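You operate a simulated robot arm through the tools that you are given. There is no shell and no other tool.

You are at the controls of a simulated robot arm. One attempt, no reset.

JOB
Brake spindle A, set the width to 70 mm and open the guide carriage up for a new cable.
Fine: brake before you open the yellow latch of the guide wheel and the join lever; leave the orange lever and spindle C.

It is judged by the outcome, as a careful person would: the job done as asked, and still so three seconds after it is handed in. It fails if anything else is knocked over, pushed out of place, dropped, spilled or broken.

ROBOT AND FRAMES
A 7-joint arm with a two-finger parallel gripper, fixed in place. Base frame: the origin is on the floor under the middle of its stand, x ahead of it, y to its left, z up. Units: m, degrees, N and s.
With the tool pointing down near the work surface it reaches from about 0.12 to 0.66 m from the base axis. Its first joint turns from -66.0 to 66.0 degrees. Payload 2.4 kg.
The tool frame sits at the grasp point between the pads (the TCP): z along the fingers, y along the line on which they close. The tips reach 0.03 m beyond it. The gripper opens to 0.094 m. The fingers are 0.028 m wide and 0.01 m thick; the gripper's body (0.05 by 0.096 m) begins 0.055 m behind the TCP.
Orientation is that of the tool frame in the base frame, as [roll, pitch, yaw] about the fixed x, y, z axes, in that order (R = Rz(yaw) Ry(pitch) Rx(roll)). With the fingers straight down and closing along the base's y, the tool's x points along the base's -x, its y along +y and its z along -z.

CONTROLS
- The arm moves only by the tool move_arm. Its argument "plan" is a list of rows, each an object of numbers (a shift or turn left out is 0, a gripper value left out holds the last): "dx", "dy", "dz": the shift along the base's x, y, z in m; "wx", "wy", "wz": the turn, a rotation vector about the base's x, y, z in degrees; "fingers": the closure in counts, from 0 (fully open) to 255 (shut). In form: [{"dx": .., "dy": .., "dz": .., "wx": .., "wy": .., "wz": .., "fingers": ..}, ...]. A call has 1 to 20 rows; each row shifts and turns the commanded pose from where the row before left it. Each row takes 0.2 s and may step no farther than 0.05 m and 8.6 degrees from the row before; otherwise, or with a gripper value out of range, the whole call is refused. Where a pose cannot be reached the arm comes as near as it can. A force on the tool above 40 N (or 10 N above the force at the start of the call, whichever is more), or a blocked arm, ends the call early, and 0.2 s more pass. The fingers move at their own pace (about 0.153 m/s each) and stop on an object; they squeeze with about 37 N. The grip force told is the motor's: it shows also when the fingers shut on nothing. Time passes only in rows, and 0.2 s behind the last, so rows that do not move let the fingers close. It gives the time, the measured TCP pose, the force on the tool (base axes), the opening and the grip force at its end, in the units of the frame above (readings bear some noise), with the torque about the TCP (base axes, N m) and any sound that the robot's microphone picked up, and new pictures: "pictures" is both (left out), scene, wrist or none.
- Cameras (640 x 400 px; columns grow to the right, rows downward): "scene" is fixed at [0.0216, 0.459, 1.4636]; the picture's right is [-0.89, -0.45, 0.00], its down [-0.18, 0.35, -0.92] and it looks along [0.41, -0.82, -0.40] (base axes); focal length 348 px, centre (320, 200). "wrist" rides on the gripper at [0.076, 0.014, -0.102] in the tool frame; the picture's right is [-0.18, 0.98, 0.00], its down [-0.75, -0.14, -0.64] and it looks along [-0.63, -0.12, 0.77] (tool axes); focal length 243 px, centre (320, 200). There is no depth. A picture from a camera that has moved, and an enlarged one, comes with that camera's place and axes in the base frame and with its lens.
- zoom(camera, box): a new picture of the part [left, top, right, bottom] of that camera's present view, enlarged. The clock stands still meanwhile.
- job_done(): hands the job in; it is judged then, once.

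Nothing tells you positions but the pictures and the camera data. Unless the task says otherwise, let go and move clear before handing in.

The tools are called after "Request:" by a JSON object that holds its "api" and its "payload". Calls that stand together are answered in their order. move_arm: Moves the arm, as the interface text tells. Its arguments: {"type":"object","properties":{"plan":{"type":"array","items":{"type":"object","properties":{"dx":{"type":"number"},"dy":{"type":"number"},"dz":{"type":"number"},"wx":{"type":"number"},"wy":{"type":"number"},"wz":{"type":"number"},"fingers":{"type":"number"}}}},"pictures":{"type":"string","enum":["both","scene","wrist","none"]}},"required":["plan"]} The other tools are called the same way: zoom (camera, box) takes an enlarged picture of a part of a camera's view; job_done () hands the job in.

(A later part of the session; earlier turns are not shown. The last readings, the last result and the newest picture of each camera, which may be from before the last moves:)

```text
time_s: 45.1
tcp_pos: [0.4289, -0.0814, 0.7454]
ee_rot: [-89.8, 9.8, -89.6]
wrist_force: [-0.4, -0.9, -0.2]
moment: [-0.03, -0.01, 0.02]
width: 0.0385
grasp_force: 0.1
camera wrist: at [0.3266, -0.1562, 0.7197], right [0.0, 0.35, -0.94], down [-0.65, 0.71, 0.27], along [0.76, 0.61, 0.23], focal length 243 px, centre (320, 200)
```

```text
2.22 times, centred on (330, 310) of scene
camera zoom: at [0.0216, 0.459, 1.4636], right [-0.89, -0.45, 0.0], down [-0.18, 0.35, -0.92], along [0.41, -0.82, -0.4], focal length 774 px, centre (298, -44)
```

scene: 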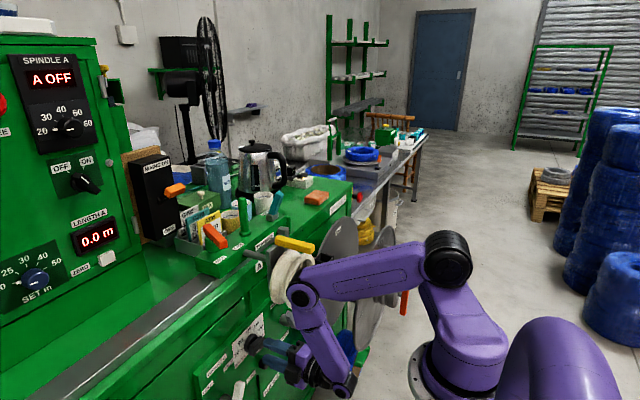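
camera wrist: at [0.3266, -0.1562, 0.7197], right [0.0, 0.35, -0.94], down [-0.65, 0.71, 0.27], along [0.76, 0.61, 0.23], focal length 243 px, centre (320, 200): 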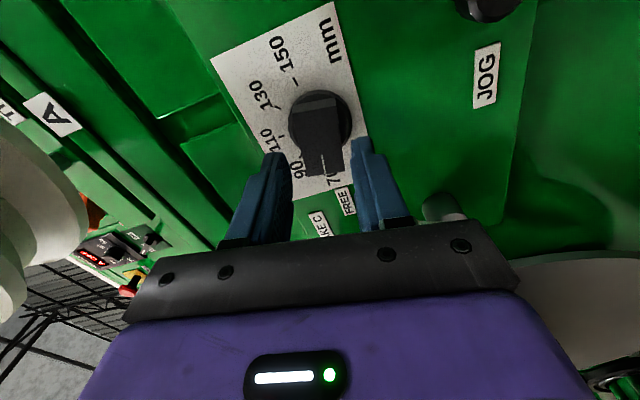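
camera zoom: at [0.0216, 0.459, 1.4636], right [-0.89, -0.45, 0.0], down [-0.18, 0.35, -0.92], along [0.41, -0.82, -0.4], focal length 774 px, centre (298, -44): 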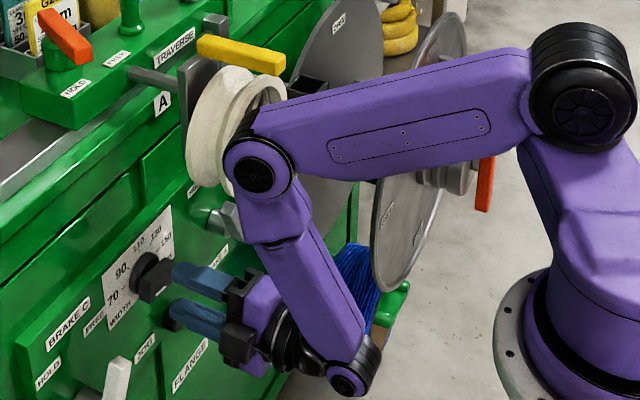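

The pointer reads 79–80° left, i.e. on the 70 mark. I'll roll the tool back to neutral and begin to leave the front-panel area.

Request:
{"api": "move_arm", "payload": {"plan": [{"wx": 8, "fingers": 200}, {"wx": 8}, {"wx": 8}, {"wx": 8}, {"wx": 8}, {"wx": 8}, {"wx": 8}, {"wx": 8}, {"wx": 8}, {"wx": 8}]}}

Request:
{"api": "zoom", "payload": {"camera": "scene", "box": [220, 220, 440, 400]}}

Request:
{"api": "zoom", "payload": {"camera": "wrist", "box": [0, 0, 640, 240]}}

```text
time_s: 47.3
tcp_pos: [0.4284, -0.0817, 0.7445]
ee_rot: [-0.8, 89.6, -0.9]
wrist_force: [-0.4, 0.5, 1.0]
moment: [-0.03, 0.01, 0.05]
width: 0.0202
grasp_force: 0.0
camera wrist: at [0.3261, -0.0685, 0.6695], right [0.0, 0.98, 0.18], down [-0.65, -0.14, 0.75], along [0.76, -0.12, 0.64], focal length 243 px, centre (320, 200)
```

scene: 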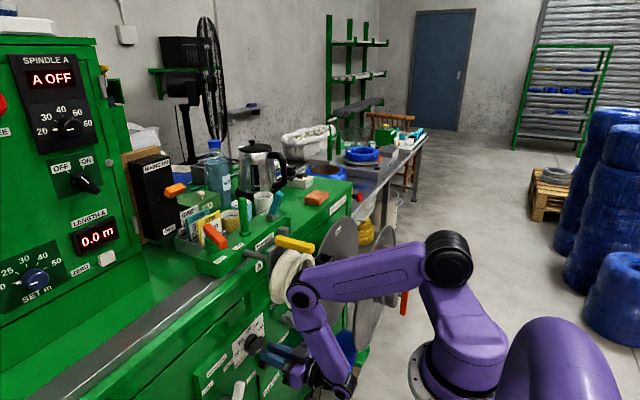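
wrist: 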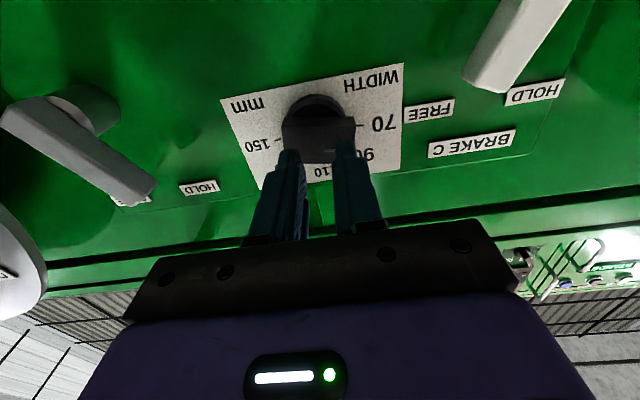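

```text
2.22 times, centred on (330, 310) of scene
camera zoom: at [0.0216, 0.459, 1.4636], right [-0.89, -0.45, 0.0], down [-0.18, 0.35, -0.92], along [0.41, -0.82, -0.4], focal length 774 px, centre (298, -44)
```

zoom: 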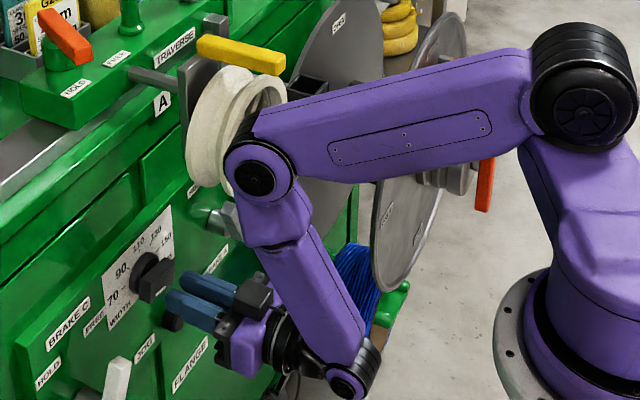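

```text
1.00 times, centred on (320, 120) of wrist (not enlarged: the box is as wide or as high as the picture)
camera zoom: at [0.3261, -0.0685, 0.6695], right [0.0, 0.98, 0.18], down [-0.65, -0.14, 0.75], along [0.76, -0.12, 0.64], focal length 243 px, centre (320, 280)
```

zoom: 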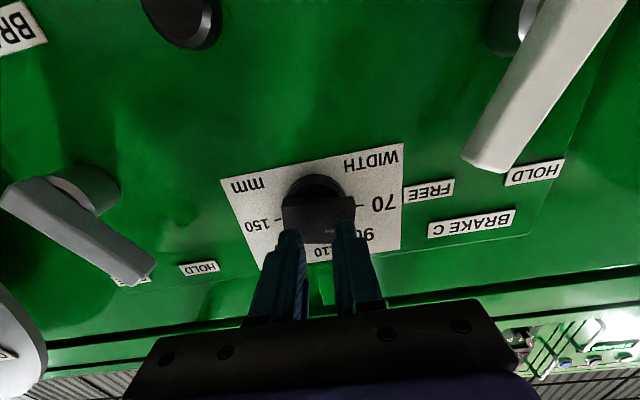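

Knob at 70 and brake A lever at HOLD (+20°) are confirmed. I'll exit: slide to +y, then pitch the tool back down while rising.

Request:
{"api": "move_arm", "payload": {"plan": [{"dx": -0.003, "dy": 0.016}, {"dx": -0.003, "dy": 0.016}, {"dx": -0.003, "dy": 0.016}, {"dx": -0.003, "dy": 0.016}, {"dx": -0.003, "dy": 0.012}]}}

Request:
{"api": "zoom", "payload": {"camera": "scene", "box": [220, 220, 440, 400]}}

```text
time_s: 48.5
tcp_pos: [0.413, -0.0042, 0.7446]
ee_rot: [-21.9, 89.5, -22.0]
wrist_force: [0.5, 0.3, -0.4]
moment: [0.01, -0.04, -0.03]
width: 0.0203
grasp_force: 0.0
camera wrist: at [0.3114, 0.009, 0.6688], right [0.0, 0.98, 0.18], down [-0.65, -0.14, 0.75], along [0.76, -0.12, 0.64], focal length 243 px, centre (320, 200)
```

scene: 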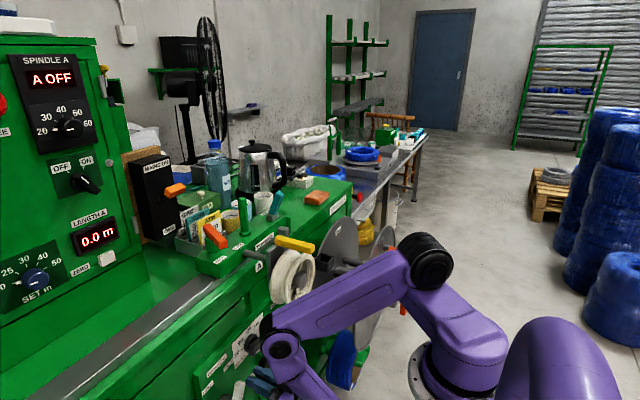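
wrist: 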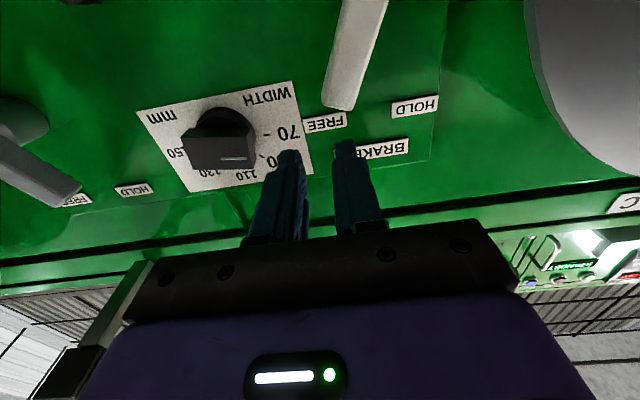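

```text
2.22 times, centred on (330, 310) of scene
camera zoom: at [0.0216, 0.459, 1.4636], right [-0.89, -0.45, 0.0], down [-0.18, 0.35, -0.92], along [0.41, -0.82, -0.4], focal length 774 px, centre (298, -44)
```

zoom: 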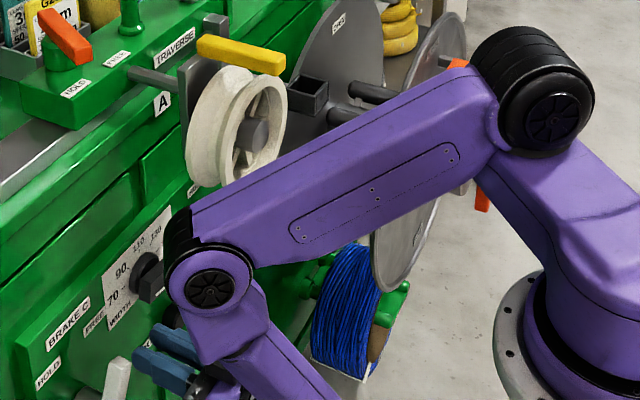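

Everything is clear. Quick zoom on the knob, then I'll pitch the tool down.

Request:
{"api": "zoom", "payload": {"camera": "wrist", "box": [120, 70, 330, 200]}}

Request:
{"api": "move_arm", "payload": {"plan": [{"dx": -0.003, "dz": -0.003, "wy": 5}, {"dx": -0.003, "dz": -0.003, "wy": 5}, {"dx": -0.003, "dz": -0.003, "wy": 5}, {"dz": -0.003, "wy": 5}, {"dz": -0.002, "wy": 5}, {"wy": 5}, {"wy": 5}, {"wy": 5}, {"wy": 5}]}}

Request:
{"api": "zoom", "payload": {"camera": "scene", "box": [220, 220, 440, 400]}}

```text
3.05 times, centred on (225, 135) of wrist
camera zoom: at [0.3114, 0.009, 0.6688], right [0.0, 0.98, 0.18], down [-0.65, -0.14, 0.75], along [0.76, -0.12, 0.64], focal length 739 px, centre (610, 398)
```

zoom: 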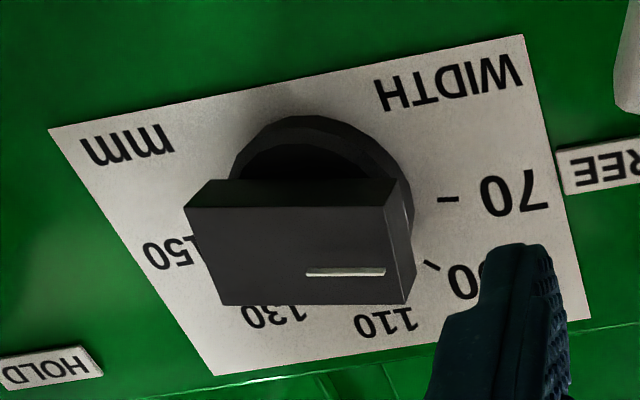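

```text
time_s: 50.5
tcp_pos: [0.4048, -0.0059, 0.7324]
ee_rot: [-179.7, 45.4, -179.9]
wrist_force: [0.1, 0.7, -0.6]
moment: [0.0, 0.0, 0.0]
width: 0.0204
grasp_force: 0.1
camera wrist: at [0.278, 0.0075, 0.7504], right [0.13, 0.98, 0.13], down [0.07, -0.14, 0.99], along [0.99, -0.12, -0.09], focal length 243 px, centre (320, 200)
```

scene: 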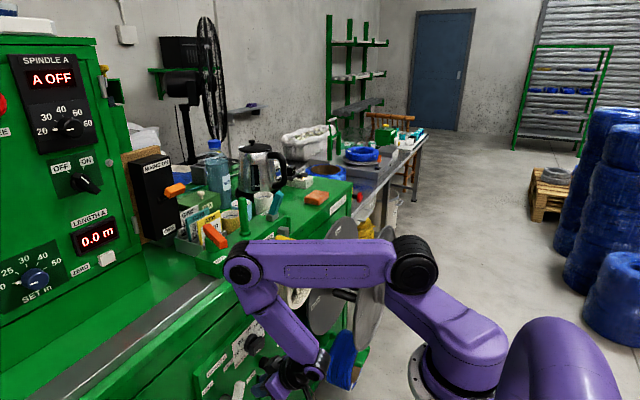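
wrist: 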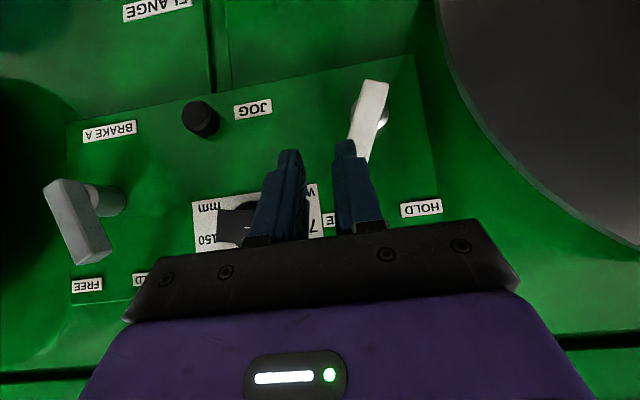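

```text
2.22 times, centred on (330, 310) of scene
camera zoom: at [0.0216, 0.459, 1.4636], right [-0.89, -0.45, 0.0], down [-0.18, 0.35, -0.92], along [0.41, -0.82, -0.4], focal length 774 px, centre (298, -44)
```

zoom: 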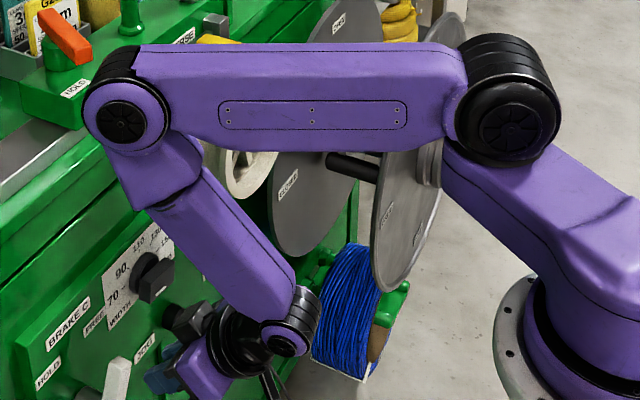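

Continuing to pitch down to vertical while rising.

Request:
{"api": "move_arm", "payload": {"plan": [{"dz": 0.006, "wy": 5}, {"dz": 0.006, "wy": 5}, {"dz": 0.006, "wy": 5}, {"dz": 0.008, "dy": 0.003, "wy": 5}, {"dz": 0.01, "dy": 0.003, "wy": 5}, {"dz": 0.01, "dy": 0.003, "wy": 5}, {"dz": 0.015, "dy": 0.004, "wy": 5}, {"dz": 0.015, "dy": 0.004, "wy": 5}, {"dz": 0.02, "dy": 0.004, "wy": 5.3}]}}

Request:
{"api": "zoom", "payload": {"camera": "scene", "box": [220, 180, 400, 320]}}

```text
time_s: 52.5
tcp_pos: [0.4056, 0.0157, 0.8241]
ee_rot: [179.9, 1.1, -179.7]
wrist_force: [0.4, 0.8, 0.7]
moment: [-0.03, -0.02, 0.01]
width: 0.0204
grasp_force: 0.0
out of reach, approached as far as the arm can: row 9
camera wrist: at [0.328, 0.0292, 0.9259], right [0.18, 0.98, 0.01], down [0.74, -0.14, 0.66], along [0.65, -0.11, -0.75], focal length 243 px, centre (320, 200)
```

scene: 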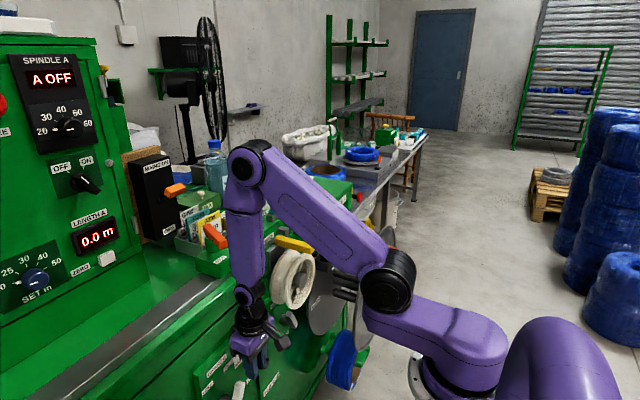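
wrist: 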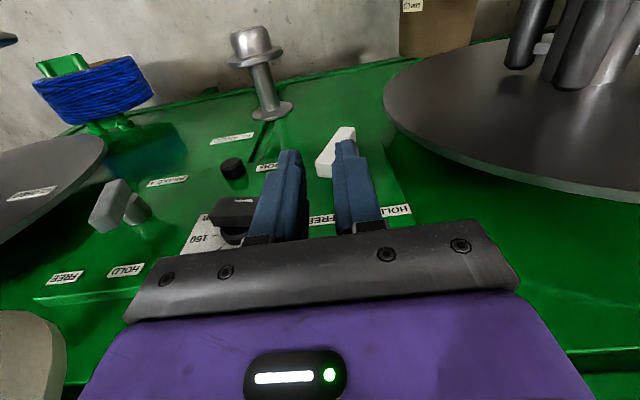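

```text
2.86 times, centred on (310, 250) of scene
camera zoom: at [0.0216, 0.4591, 1.4636], right [-0.89, -0.45, 0.0], down [-0.18, 0.35, -0.92], along [0.41, -0.82, -0.4], focal length 996 px, centre (349, 57)
```

zoom: 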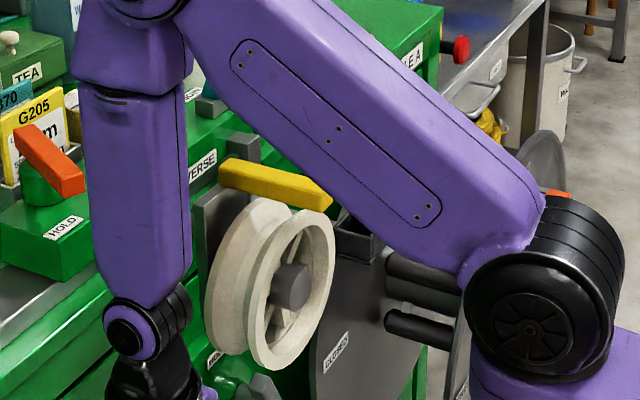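

Tool is vertical again. I'll rise above the machine to deal with the carriage, latch and join lever.

Request:
{"api": "move_arm", "payload": {"plan": [{"dz": 0.035, "dy": 0.005}, {"dz": 0.04, "dy": 0.005}, {"dz": 0.04}, {"dz": 0.04}, {"dz": 0.04}, {"dz": 0.04}, {"dz": 0.04}, {"dz": 0.04}, {"dz": 0.04}, {"dz": 0.03, "wy": 1}]}}

Request:
{"api": "zoom", "payload": {"camera": "scene", "box": [240, 220, 400, 320]}}

```text
time_s: 54.7
tcp_pos: [0.4067, 0.0244, 1.2096]
ee_rot: [-179.9, -0.7, -179.8]
wrist_force: [0.7, 0.1, 0.0]
moment: [0.04, 0.0, 0.03]
width: 0.0202
grasp_force: 0.2
camera wrist: at [0.3319, 0.0381, 1.3129], right [0.18, 0.98, 0.0], down [0.76, -0.14, 0.63], along [0.62, -0.12, -0.78], focal length 243 px, centre (320, 200)
```

scene: 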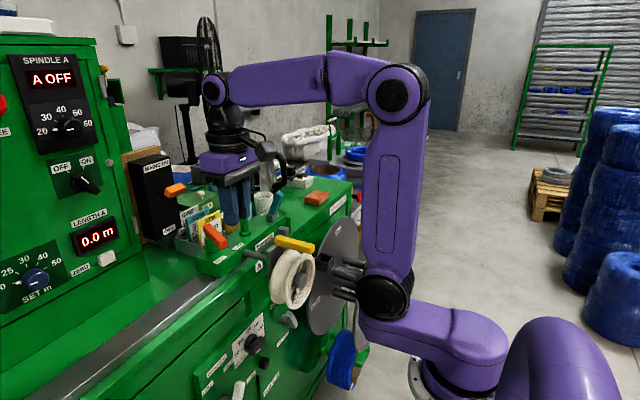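
wrist: 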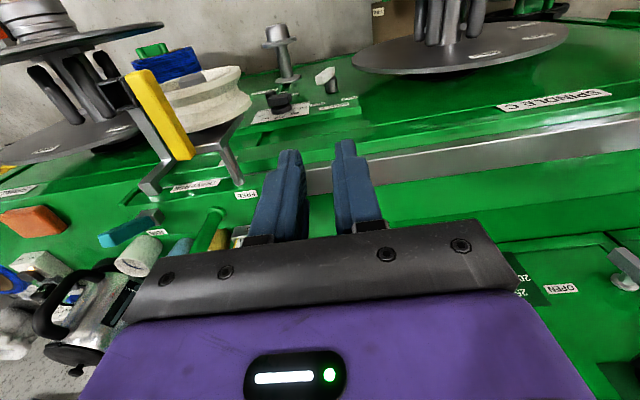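

```text
4.00 times, centred on (320, 270) of scene
camera zoom: at [0.0216, 0.459, 1.4636], right [-0.89, -0.45, 0.0], down [-0.18, 0.35, -0.92], along [0.41, -0.82, -0.4], focal length 1394 px, centre (320, -80)
```

zoom: 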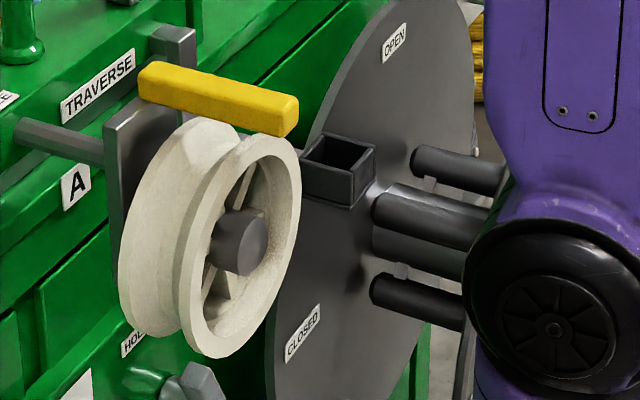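

The carriage is offset by ≈25 mm in +x relative to the start. I'll zoom with the wrist camera to measure the plate and the space behind it.

Request:
{"api": "zoom", "payload": {"camera": "wrist", "box": [80, 50, 280, 210]}}

Request:
{"api": "zoom", "payload": {"camera": "wrist", "box": [80, 160, 260, 280]}}

```text
2.50 times, centred on (180, 130) of wrist
camera zoom: at [0.3319, 0.0381, 1.3129], right [0.18, 0.98, 0.0], down [0.76, -0.14, 0.63], along [0.62, -0.12, -0.78], focal length 606 px, centre (670, 375)
```

zoom: 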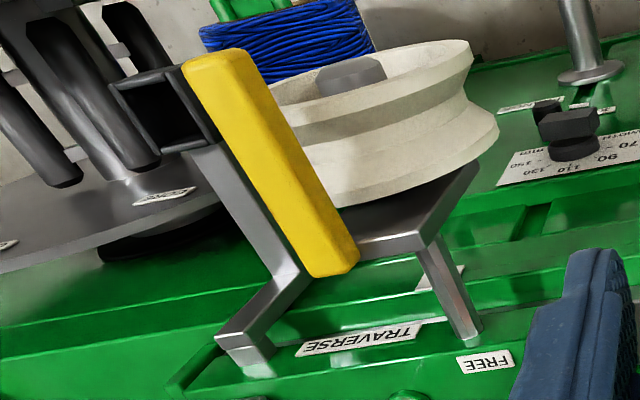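

```text
3.33 times, centred on (170, 220) of wrist
camera zoom: at [0.3319, 0.0381, 1.3129], right [0.18, 0.98, 0.0], down [0.76, -0.14, 0.63], along [0.62, -0.12, -0.78], focal length 809 px, centre (820, 133)
```

zoom: 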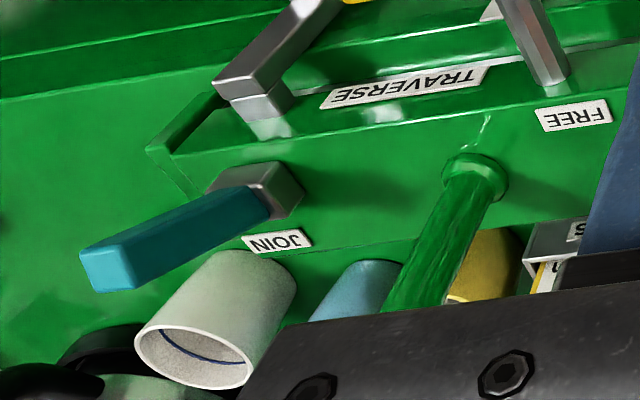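

Plate back face is now at x≈0.46 (top z≈1.015, y −0.19…−0.12), rod at y≈−0.13; there is a ~7 cm gap to the traverse block. I'll bring closed fingers behind the plate at y≈−0.165.

Request:
{"api": "move_arm", "payload": {"plan": [{"dx": 0.018, "dy": -0.04, "fingers": 255}, {"dx": 0.018, "dy": -0.04}, {"dx": 0.018, "dy": -0.04}, {"dx": 0.018, "dy": -0.04}, {"dx": 0.017, "dy": -0.03, "wy": -0.7}, {"dz": -0.035}, {"dz": -0.035}]}}

Request:
{"api": "zoom", "payload": {"camera": "scene", "box": [220, 180, 380, 280]}}

Request:
{"api": "zoom", "payload": {"camera": "wrist", "box": [200, 40, 440, 220]}}

```text
time_s: 56.3
tcp_pos: [0.4985, -0.1641, 1.1416]
ee_rot: [-180.0, -0.1, -179.8]
wrist_force: [1.4, -0.3, -0.3]
moment: [0.02, 0.0, -0.01]
width: 0.0
grasp_force: 32.9
camera wrist: at [0.4227, -0.1511, 1.2438], right [0.18, 0.98, 0.0], down [0.75, -0.14, 0.64], along [0.63, -0.12, -0.77], focal length 243 px, centre (320, 200)
```

scene: 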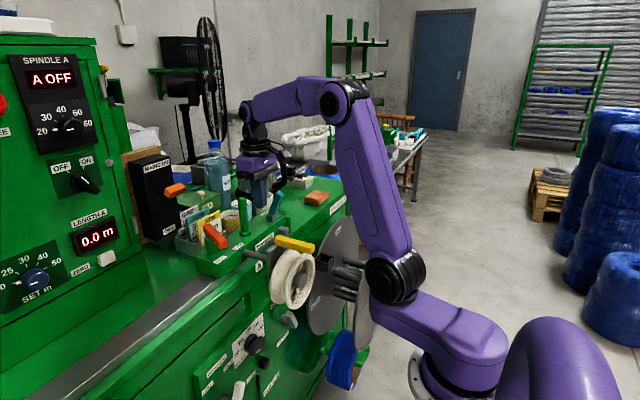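
wrist: 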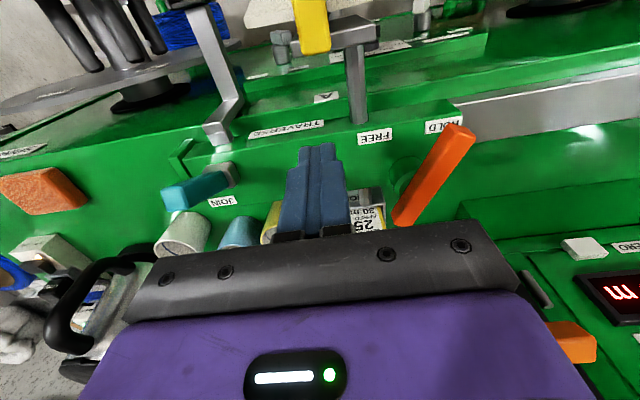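

```text
4.00 times, centred on (300, 230) of scene
camera zoom: at [0.0216, 0.459, 1.4636], right [-0.89, -0.45, 0.0], down [-0.18, 0.35, -0.92], along [0.41, -0.82, -0.4], focal length 1394 px, centre (400, 80)
```

zoom: 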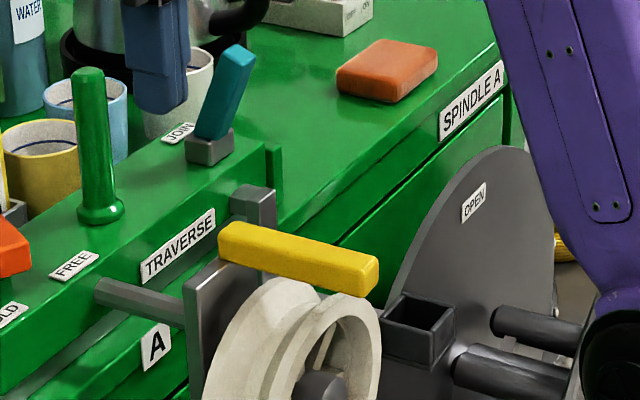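

```text
2.22 times, centred on (320, 130) of wrist
camera zoom: at [0.4227, -0.1511, 1.2438], right [0.18, 0.98, 0.0], down [0.75, -0.14, 0.64], along [0.63, -0.12, -0.77], focal length 539 px, centre (320, 356)
```

zoom: 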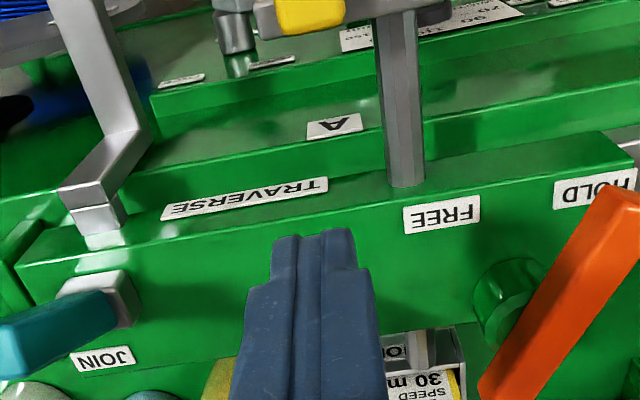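

The fingertips hover over the gap between plate and block. I'll descend there to z≈1.015 (tips ≈0.985), shifting slightly away from the rod.

Request:
{"api": "move_arm", "payload": {"plan": [{"dx": -0.002, "dy": -0.006, "dz": -0.03}, {"dz": -0.035}, {"dz": -0.035}, {"dz": -0.023}]}}

Request:
{"api": "zoom", "payload": {"camera": "scene", "box": [220, 180, 380, 280]}}

Request:
{"api": "zoom", "payload": {"camera": "wrist", "box": [200, 40, 440, 220]}}

```text
time_s: 57.3
tcp_pos: [0.4936, -0.1719, 1.0176]
ee_rot: [179.9, 0.0, -179.8]
wrist_force: [0.3, 1.0, -0.8]
moment: [-0.04, -0.03, 0.05]
width: 0.0
grasp_force: 33.4
camera wrist: at [0.4174, -0.1584, 1.1209], right [0.18, 0.98, 0.0], down [0.76, -0.14, 0.64], along [0.63, -0.12, -0.77], focal length 243 px, centre (320, 200)
```

scene: 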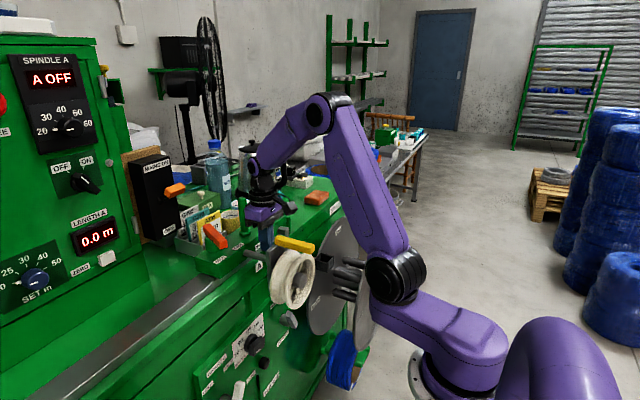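
wrist: 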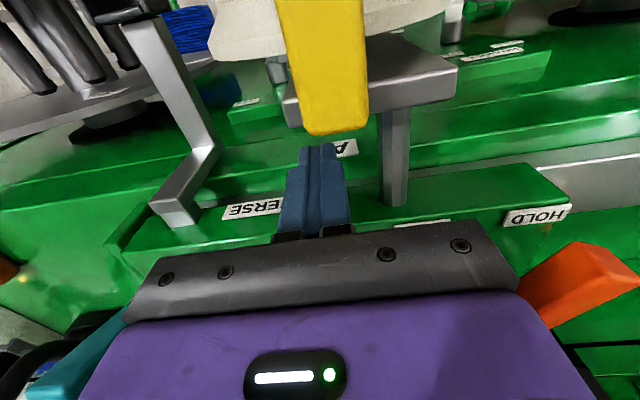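

```text
4.00 times, centred on (300, 230) of scene
camera zoom: at [0.0216, 0.459, 1.4636], right [-0.89, -0.45, 0.0], down [-0.18, 0.35, -0.92], along [0.41, -0.82, -0.4], focal length 1394 px, centre (400, 80)
```

zoom: 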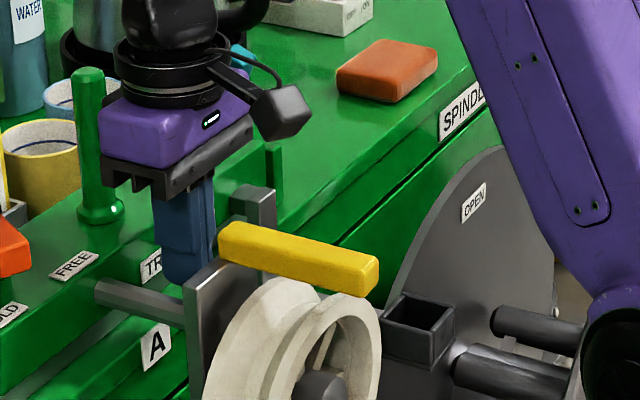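

```text
2.22 times, centred on (320, 130) of wrist
camera zoom: at [0.4174, -0.1584, 1.1209], right [0.18, 0.98, 0.0], down [0.76, -0.14, 0.64], along [0.63, -0.12, -0.77], focal length 539 px, centre (320, 356)
```

zoom: 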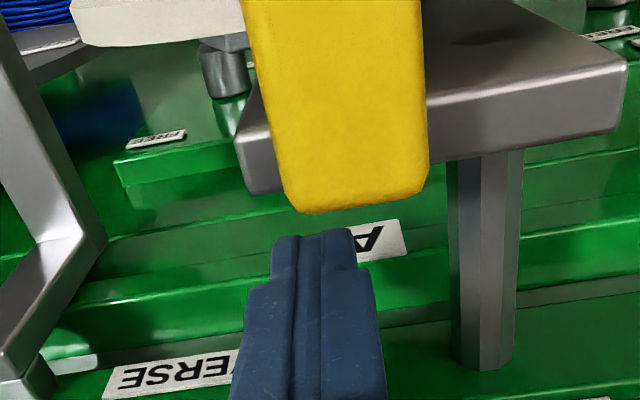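

The closed fingers are behind the plate with ~2 cm gap. I'll push −x in 8 mm steps, watching force and the scene picture.

Request:
{"api": "move_arm", "payload": {"plan": [{"dx": -0.008}, {"dx": -0.008}, {"dx": -0.008}, {"dx": -0.006}]}}

Request:
{"api": "zoom", "payload": {"camera": "scene", "box": [240, 220, 400, 320]}}

```text
time_s: 58.3
tcp_pos: [0.4692, -0.1704, 1.0185]
ee_rot: [-179.9, 0.8, -179.7]
wrist_force: [34.8, -0.5, -10.8]
moment: [-0.05, 0.19, -0.22]
width: 0.0
grasp_force: 32.8
camera wrist: at [0.3921, -0.1567, 1.1198], right [0.18, 0.98, 0.0], down [0.75, -0.13, 0.65], along [0.64, -0.12, -0.76], focal length 243 px, centre (320, 200)
```

scene: 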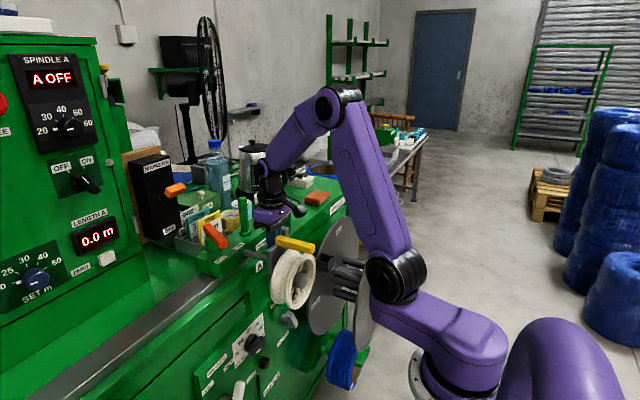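
wrist: 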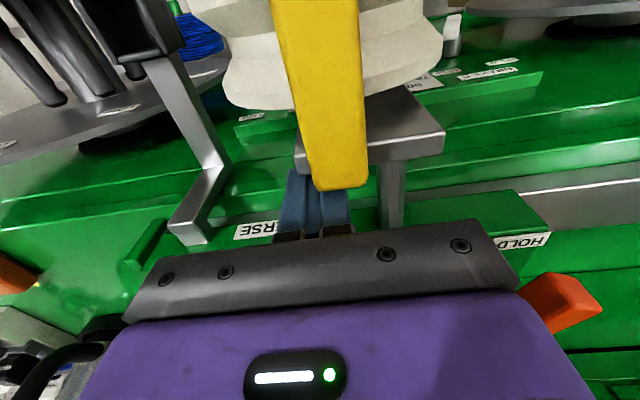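

```text
4.00 times, centred on (320, 270) of scene
camera zoom: at [0.0229, 0.459, 1.4636], right [-0.89, -0.45, 0.0], down [-0.18, 0.35, -0.92], along [0.41, -0.82, -0.4], focal length 1394 px, centre (320, -80)
```

zoom: 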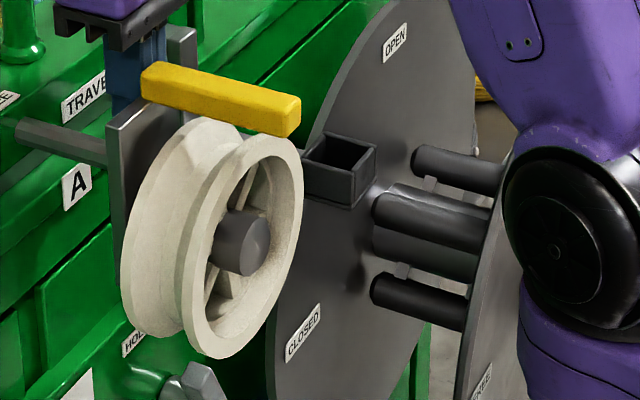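

The plate resists with ~35 N. I'll ramp the push gently with successive small steps.

Request:
{"api": "move_arm", "payload": {"plan": [{"dx": -0.0015}, {}], "pictures": "none"}}

```text
time_s: 58.9
tcp_pos: [0.4673, -0.1702, 1.019]
ee_rot: [-179.8, 0.7, -179.8]
wrist_force: [32.8, 11.8, 10.7]
moment: [-0.06, 0.48, -0.41]
width: 0.0001
grasp_force: 32.9
```

Request:
{"api": "move_arm", "payload": {"plan": [{"dx": -0.0015}, {"dx": -0.0015}, {}], "pictures": "none"}}

```text
time_s: 59.5
tcp_pos: [0.4647, -0.1706, 1.0182]
ee_rot: [-179.5, 1.2, -179.6]
wrist_force: [6.2, -0.2, -1.2]
moment: [-0.02, 0.01, -0.07]
width: 0.0002
grasp_force: 33.7
stopped in row 3: the force on the tool passed its limit at 47 N (the readings are from after the stop); the commanded pose is now the measured one
```

Request:
{"api": "zoom", "payload": {"camera": "scene", "box": [240, 220, 400, 320]}}

Request:
{"api": "zoom", "payload": {"camera": "wrist", "box": [200, 40, 460, 240]}}

```text
4.00 times, centred on (320, 270) of scene
camera zoom: at [0.0218, 0.459, 1.4636], right [-0.89, -0.45, 0.0], down [-0.18, 0.35, -0.92], along [0.41, -0.82, -0.4], focal length 1394 px, centre (320, -80)
```

zoom: 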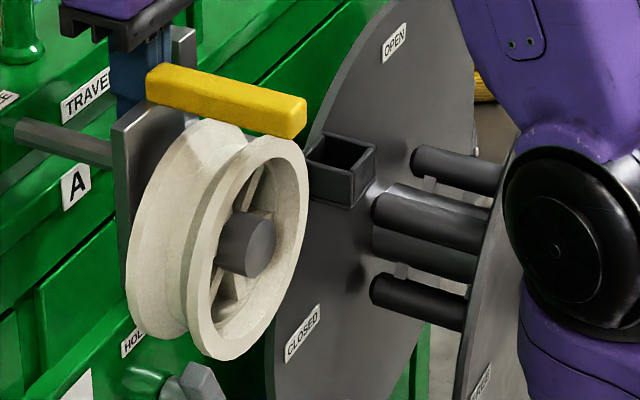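

```text
2.00 times, centred on (330, 140) of wrist
camera zoom: at [0.3871, -0.1571, 1.1198], right [0.18, 0.98, 0.0], down [0.74, -0.13, 0.66], along [0.65, -0.12, -0.75], focal length 485 px, centre (300, 320)
```

zoom: 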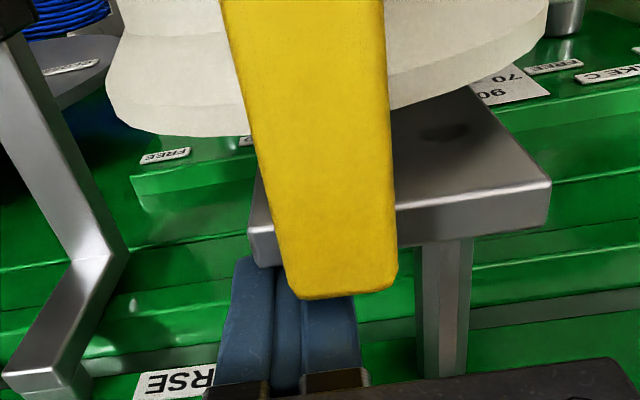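

It works: the carriage moved back ~5 mm. I'll continue slowly with 1 mm increments.

Request:
{"api": "move_arm", "payload": {"plan": [{"dx": -0.001}, {"dx": -0.001}, {"dx": -0.001}, {"dx": -0.001}, {"dx": -0.001}, {"dx": -0.001}, {"dx": -0.001}, {"dx": -0.001}, {"dx": -0.001}, {"dx": -0.001}, {"dx": -0.001}, {"dx": -0.001}], "pictures": "none"}}

Request:
{"api": "zoom", "payload": {"camera": "scene", "box": [240, 220, 400, 320]}}

```text
time_s: 61.3
tcp_pos: [0.4616, -0.1712, 1.0191]
ee_rot: [-179.3, 2.1, -179.5]
wrist_force: [6.5, -0.3, -0.5]
moment: [-0.03, 0.05, -0.07]
width: 0.0
grasp_force: 33.4
stopped in row 8: the force on the tool passed its limit at 41 N (the readings are from after the stop); the commanded pose is now the measured one
```

```text
4.00 times, centred on (320, 270) of scene
camera zoom: at [0.0218, 0.459, 1.4636], right [-0.89, -0.45, 0.0], down [-0.18, 0.35, -0.92], along [0.41, -0.82, -0.4], focal length 1394 px, centre (320, -80)
```

zoom: 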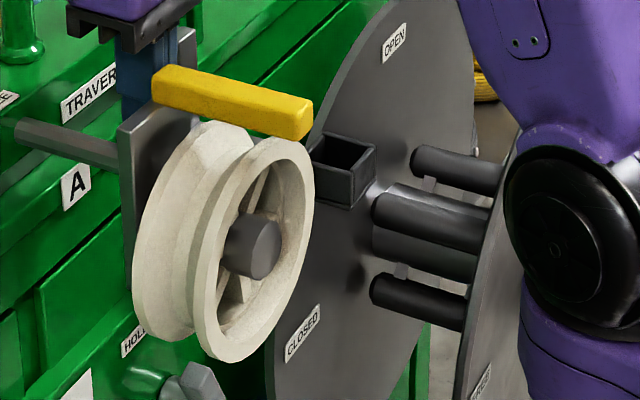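

Request:
{"api": "move_arm", "payload": {"plan": [{"dx": -0.005, "wy": 1}, {"dx": -0.003, "wy": 1}, {}], "pictures": "none"}}

Request:
{"api": "move_arm", "payload": {"plan": [{"dx": -0.004}, {"dx": -0.002}, {}], "pictures": "none"}}

Request:
{"api": "zoom", "payload": {"camera": "scene", "box": [240, 220, 400, 320]}}

```text
time_s: 61.8
tcp_pos: [0.4602, -0.1701, 1.0203]
ee_rot: [-179.0, 1.6, -179.6]
wrist_force: [5.8, -0.2, 0.2]
moment: [0.01, 0.04, -0.08]
width: 0.0
grasp_force: 33.3
stopped in row 2: the force on the tool passed its limit at 42 N (the readings are from after the stop); the commanded pose is now the measured one
```

```text
time_s: 62.6
tcp_pos: [0.4579, -0.1706, 1.0207]
ee_rot: [-178.9, 2.0, -179.3]
wrist_force: [34.1, 6.1, -8.7]
moment: [-0.11, 0.05, -0.39]
width: 0.0
grasp_force: 33.3
```

```text
4.00 times, centred on (320, 270) of scene
camera zoom: at [0.0227, 0.4592, 1.4635], right [-0.89, -0.45, 0.0], down [-0.18, 0.35, -0.92], along [0.41, -0.82, -0.4], focal length 1394 px, centre (320, -80)
```

zoom: 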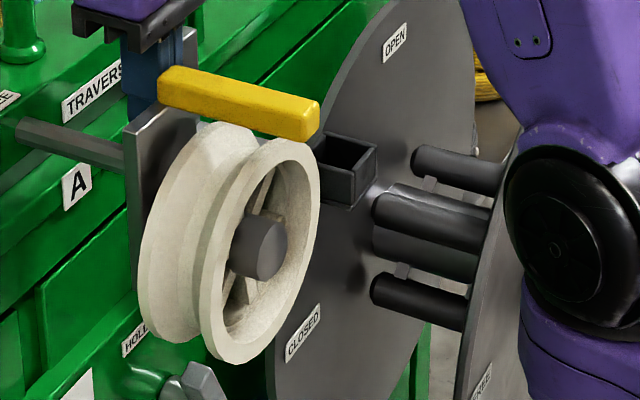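

Request:
{"api": "move_arm", "payload": {"plan": [{"dx": -0.002}, {"dx": -0.002}, {"dx": -0.002}, {}], "pictures": "none"}}

Request:
{"api": "move_arm", "payload": {"plan": [{"dx": -0.003, "wy": 1}, {"dx": -0.002, "wy": 1}, {}], "pictures": "none"}}

Request:
{"api": "zoom", "payload": {"camera": "scene", "box": [240, 220, 400, 320]}}

```text
time_s: 63.2
tcp_pos: [0.4564, -0.1709, 1.0217]
ee_rot: [-178.7, 2.6, -179.3]
wrist_force: [6.4, 0.4, 0.4]
moment: [-0.01, 0.02, -0.06]
width: 0.0001
grasp_force: 32.9
stopped in row 2: the force on the tool passed its limit at 47 N (the readings are from after the stop); the commanded pose is now the measured one
```

```text
time_s: 64.0
tcp_pos: [0.4549, -0.1715, 1.0212]
ee_rot: [-178.6, 1.0, -179.3]
wrist_force: [32.7, 0.8, -6.8]
moment: [-0.1, 0.05, -0.29]
width: 0.0002
grasp_force: 33.0
```

```text
4.00 times, centred on (320, 270) of scene
camera zoom: at [0.0227, 0.459, 1.4636], right [-0.89, -0.45, 0.0], down [-0.18, 0.35, -0.92], along [0.41, -0.82, -0.4], focal length 1394 px, centre (320, -80)
```

zoom: 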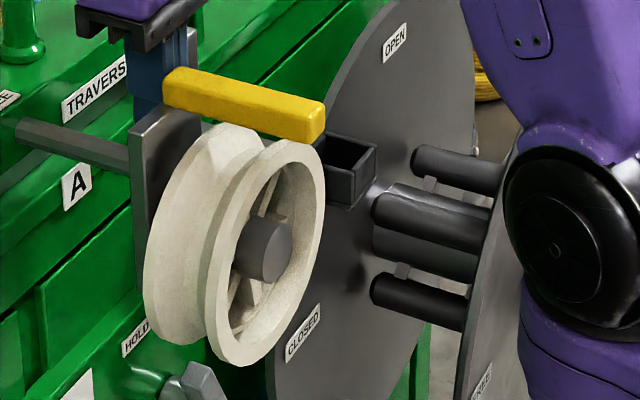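

Request:
{"api": "move_arm", "payload": {"plan": [{"dx": -0.002, "wy": 1}, {"dx": -0.002}, {}], "pictures": "none"}}

Request:
{"api": "move_arm", "payload": {"plan": [{"dx": -0.003}, {"dx": -0.002}, {}], "pictures": "none"}}

Request:
{"api": "zoom", "payload": {"camera": "scene", "box": [240, 220, 400, 320]}}

```text
time_s: 64.5
tcp_pos: [0.4527, -0.1722, 1.022]
ee_rot: [-178.6, 0.4, -179.2]
wrist_force: [7.6, -0.9, -2.0]
moment: [-0.06, 0.01, -0.11]
width: 0.0001
grasp_force: 32.9
stopped in row 2: the force on the tool passed its limit at 44 N (the readings are from after the stop); the commanded pose is now the measured one
```

```text
time_s: 65.3
tcp_pos: [0.4503, -0.1705, 1.0226]
ee_rot: [-178.5, 1.0, -179.2]
wrist_force: [31.5, 4.3, -10.3]
moment: [-0.07, -0.07, -0.34]
width: 0.0
grasp_force: 32.8
```

```text
4.00 times, centred on (320, 270) of scene
camera zoom: at [0.0227, 0.4591, 1.4635], right [-0.89, -0.45, 0.0], down [-0.18, 0.35, -0.92], along [0.41, -0.82, -0.4], focal length 1394 px, centre (320, -80)
```

zoom: 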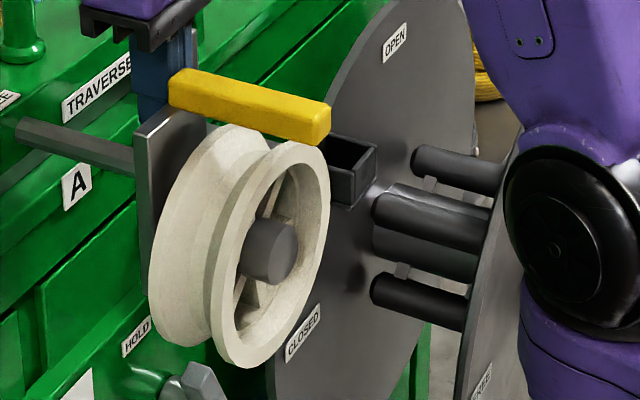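

Request:
{"api": "move_arm", "payload": {"plan": [{"dx": -0.002}, {"dx": -0.002}, {}], "pictures": "none"}}

Request:
{"api": "zoom", "payload": {"camera": "scene", "box": [240, 220, 400, 320]}}

```text
time_s: 65.9
tcp_pos: [0.4476, -0.1715, 1.0243]
ee_rot: [-178.2, 1.4, -179.1]
wrist_force: [7.8, -0.1, -1.3]
moment: [0.0, 0.01, -0.08]
width: 0.0
grasp_force: 33.0
stopped in row 2: the force on the tool passed its limit at 44 N (the readings are from after the stop); the commanded pose is now the measured one
```

```text
4.00 times, centred on (320, 270) of scene
camera zoom: at [0.0218, 0.459, 1.4636], right [-0.89, -0.45, 0.0], down [-0.18, 0.35, -0.92], along [0.41, -0.82, -0.4], focal length 1394 px, centre (320, -80)
```

zoom: 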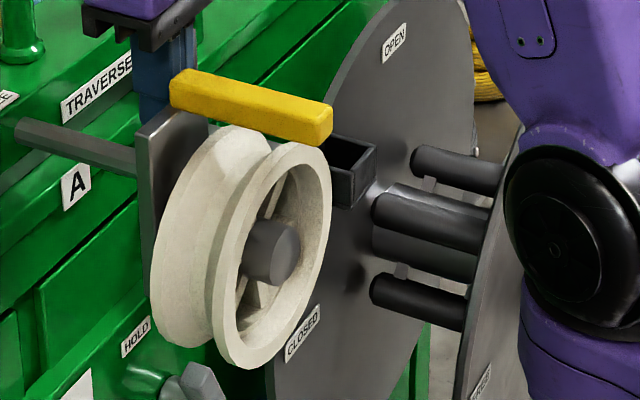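

Request:
{"api": "move_arm", "payload": {"plan": [{"dx": -0.002}, {"dx": -0.002}], "pictures": "none"}}

Request:
{"api": "move_arm", "payload": {"plan": [{"dx": 0.008, "wy": 1}, {"dx": 0.008}, {"dx": 0.008}, {"dx": 0.006}]}}

Request:
{"api": "zoom", "payload": {"camera": "scene", "box": [240, 220, 400, 320]}}

```text
time_s: 66.5
tcp_pos: [0.4472, -0.1706, 1.0263]
ee_rot: [-178.1, 1.7, -179.1]
wrist_force: [30.1, 2.4, -13.9]
moment: [-0.14, -0.15, -0.32]
width: 0.0
grasp_force: 33.5
```

```text
time_s: 67.5
tcp_pos: [0.4729, -0.1722, 1.0251]
ee_rot: [-178.3, 0.2, -179.1]
wrist_force: [0.1, 0.3, -0.3]
moment: [0.04, 0.01, -0.01]
width: 0.0003
grasp_force: 32.6
camera wrist: at [0.3964, -0.1559, 1.1272], right [0.17, 0.99, -0.03], down [0.75, -0.11, 0.65], along [0.64, -0.13, -0.76], focal length 243 px, centre (320, 200)
```

scene: 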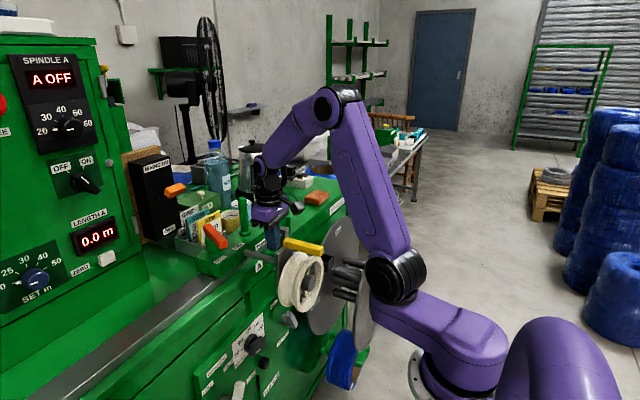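
wrist: 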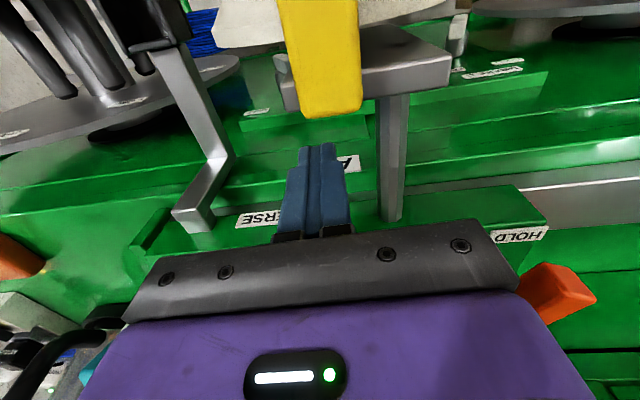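

```text
4.00 times, centred on (320, 270) of scene
camera zoom: at [0.0216, 0.459, 1.4636], right [-0.89, -0.45, 0.0], down [-0.18, 0.35, -0.92], along [0.41, -0.82, -0.4], focal length 1394 px, centre (320, -80)
```

zoom: 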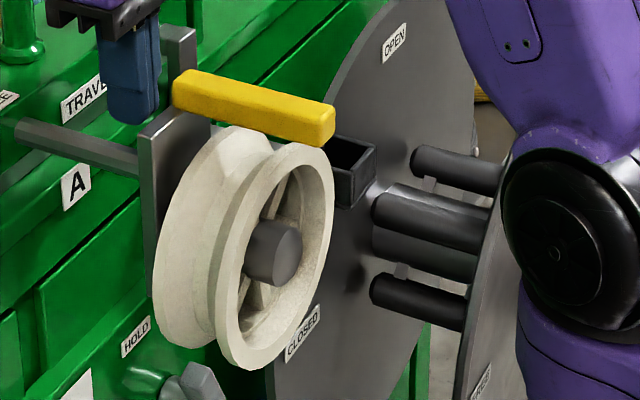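

The carriage is back at its original place (latch ends match the first picture). Now I'll look closely at the latch hinge to decide how it opens.

Request:
{"api": "zoom", "payload": {"camera": "wrist", "box": [220, 0, 460, 150]}}

Request:
{"api": "zoom", "payload": {"camera": "scene", "box": [270, 220, 350, 270]}}

```text
2.67 times, centred on (340, 75) of wrist
camera zoom: at [0.3964, -0.1559, 1.1272], right [0.17, 0.99, -0.03], down [0.75, -0.11, 0.65], along [0.64, -0.13, -0.76], focal length 647 px, centre (267, 533)
```

zoom: 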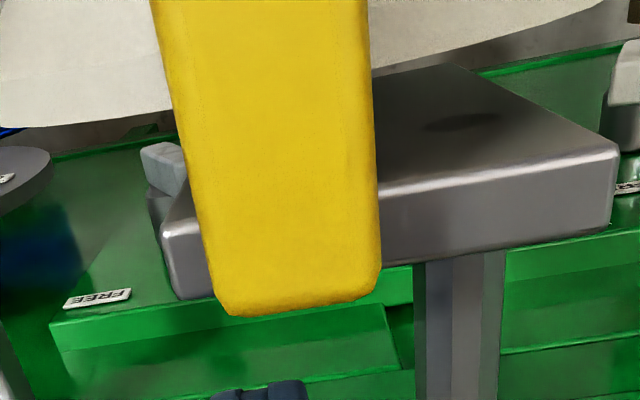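

```text
8.00 times, centred on (310, 245) of scene
camera zoom: at [0.0216, 0.459, 1.4636], right [-0.89, -0.45, 0.0], down [-0.18, 0.35, -0.92], along [0.41, -0.82, -0.4], focal length 2788 px, centre (400, -160)
```

zoom: 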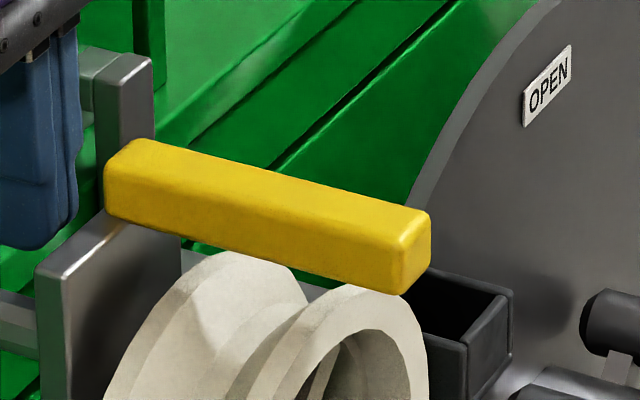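

No visible hinge pin, but the bar overlaps the plate at its +x end, so it most likely lifts at its free (−x) end. I'll go to the free end with jaws open along y.

Request:
{"api": "move_arm", "payload": {"plan": [{"dz": 0.035, "wx": -1}, {"dz": 0.04, "wx": -0.7}, {"dx": -0.04, "dy": 0.003, "dz": 0.02, "fingers": 130}, {"dx": -0.045, "dy": 0.003}, {"dx": -0.04, "dy": 0.004}, {"dz": -0.02}]}}

Request:
{"api": "zoom", "payload": {"camera": "wrist", "box": [200, 40, 440, 220]}}

Request:
{"api": "zoom", "payload": {"camera": "scene", "box": [240, 180, 400, 280]}}

```text
time_s: 68.9
tcp_pos: [0.3494, -0.1637, 1.0986]
ee_rot: [-176.6, 0.2, -179.1]
wrist_force: [1.4, 0.5, 0.7]
moment: [-0.01, -0.02, -0.02]
width: 0.0461
grasp_force: 0.1
camera wrist: at [0.2726, -0.1451, 1.2008], right [0.17, 0.98, -0.06], down [0.75, -0.09, 0.65], along [0.64, -0.15, -0.76], focal length 243 px, centre (320, 200)
```

scene: 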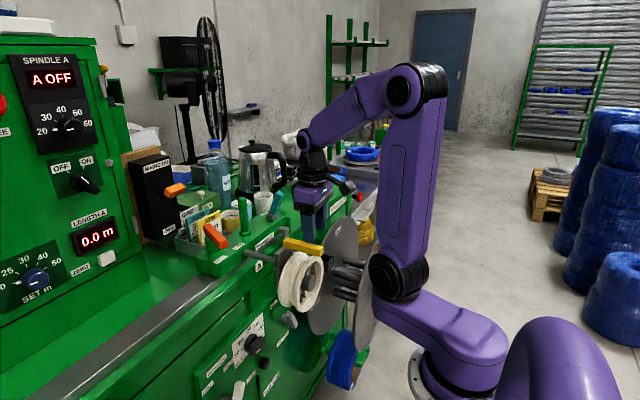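
wrist: 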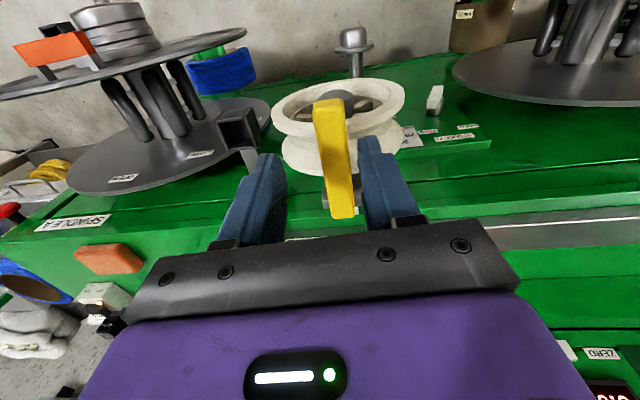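

```text
2.22 times, centred on (320, 130) of wrist
camera zoom: at [0.2726, -0.1451, 1.2008], right [0.17, 0.98, -0.06], down [0.75, -0.09, 0.65], along [0.64, -0.15, -0.76], focal length 539 px, centre (320, 356)
```

zoom: 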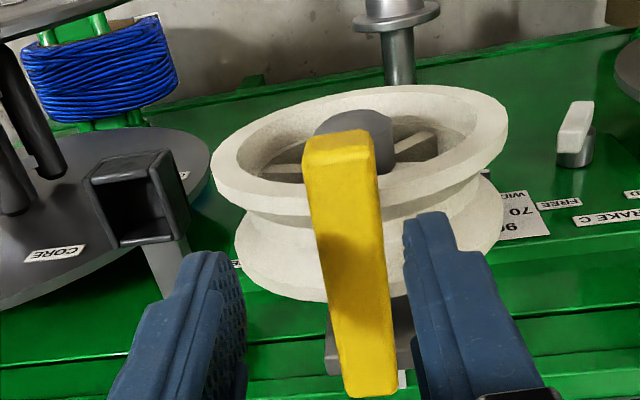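

```text
4.00 times, centred on (320, 230) of scene
camera zoom: at [0.0216, 0.459, 1.4636], right [-0.89, -0.45, 0.0], down [-0.18, 0.35, -0.92], along [0.41, -0.82, -0.4], focal length 1394 px, centre (320, 80)
```

zoom: 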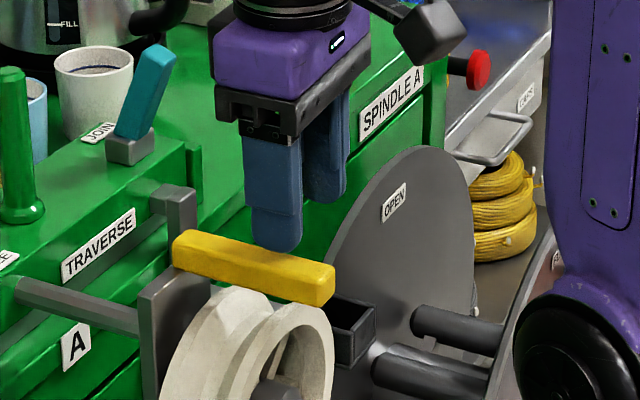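

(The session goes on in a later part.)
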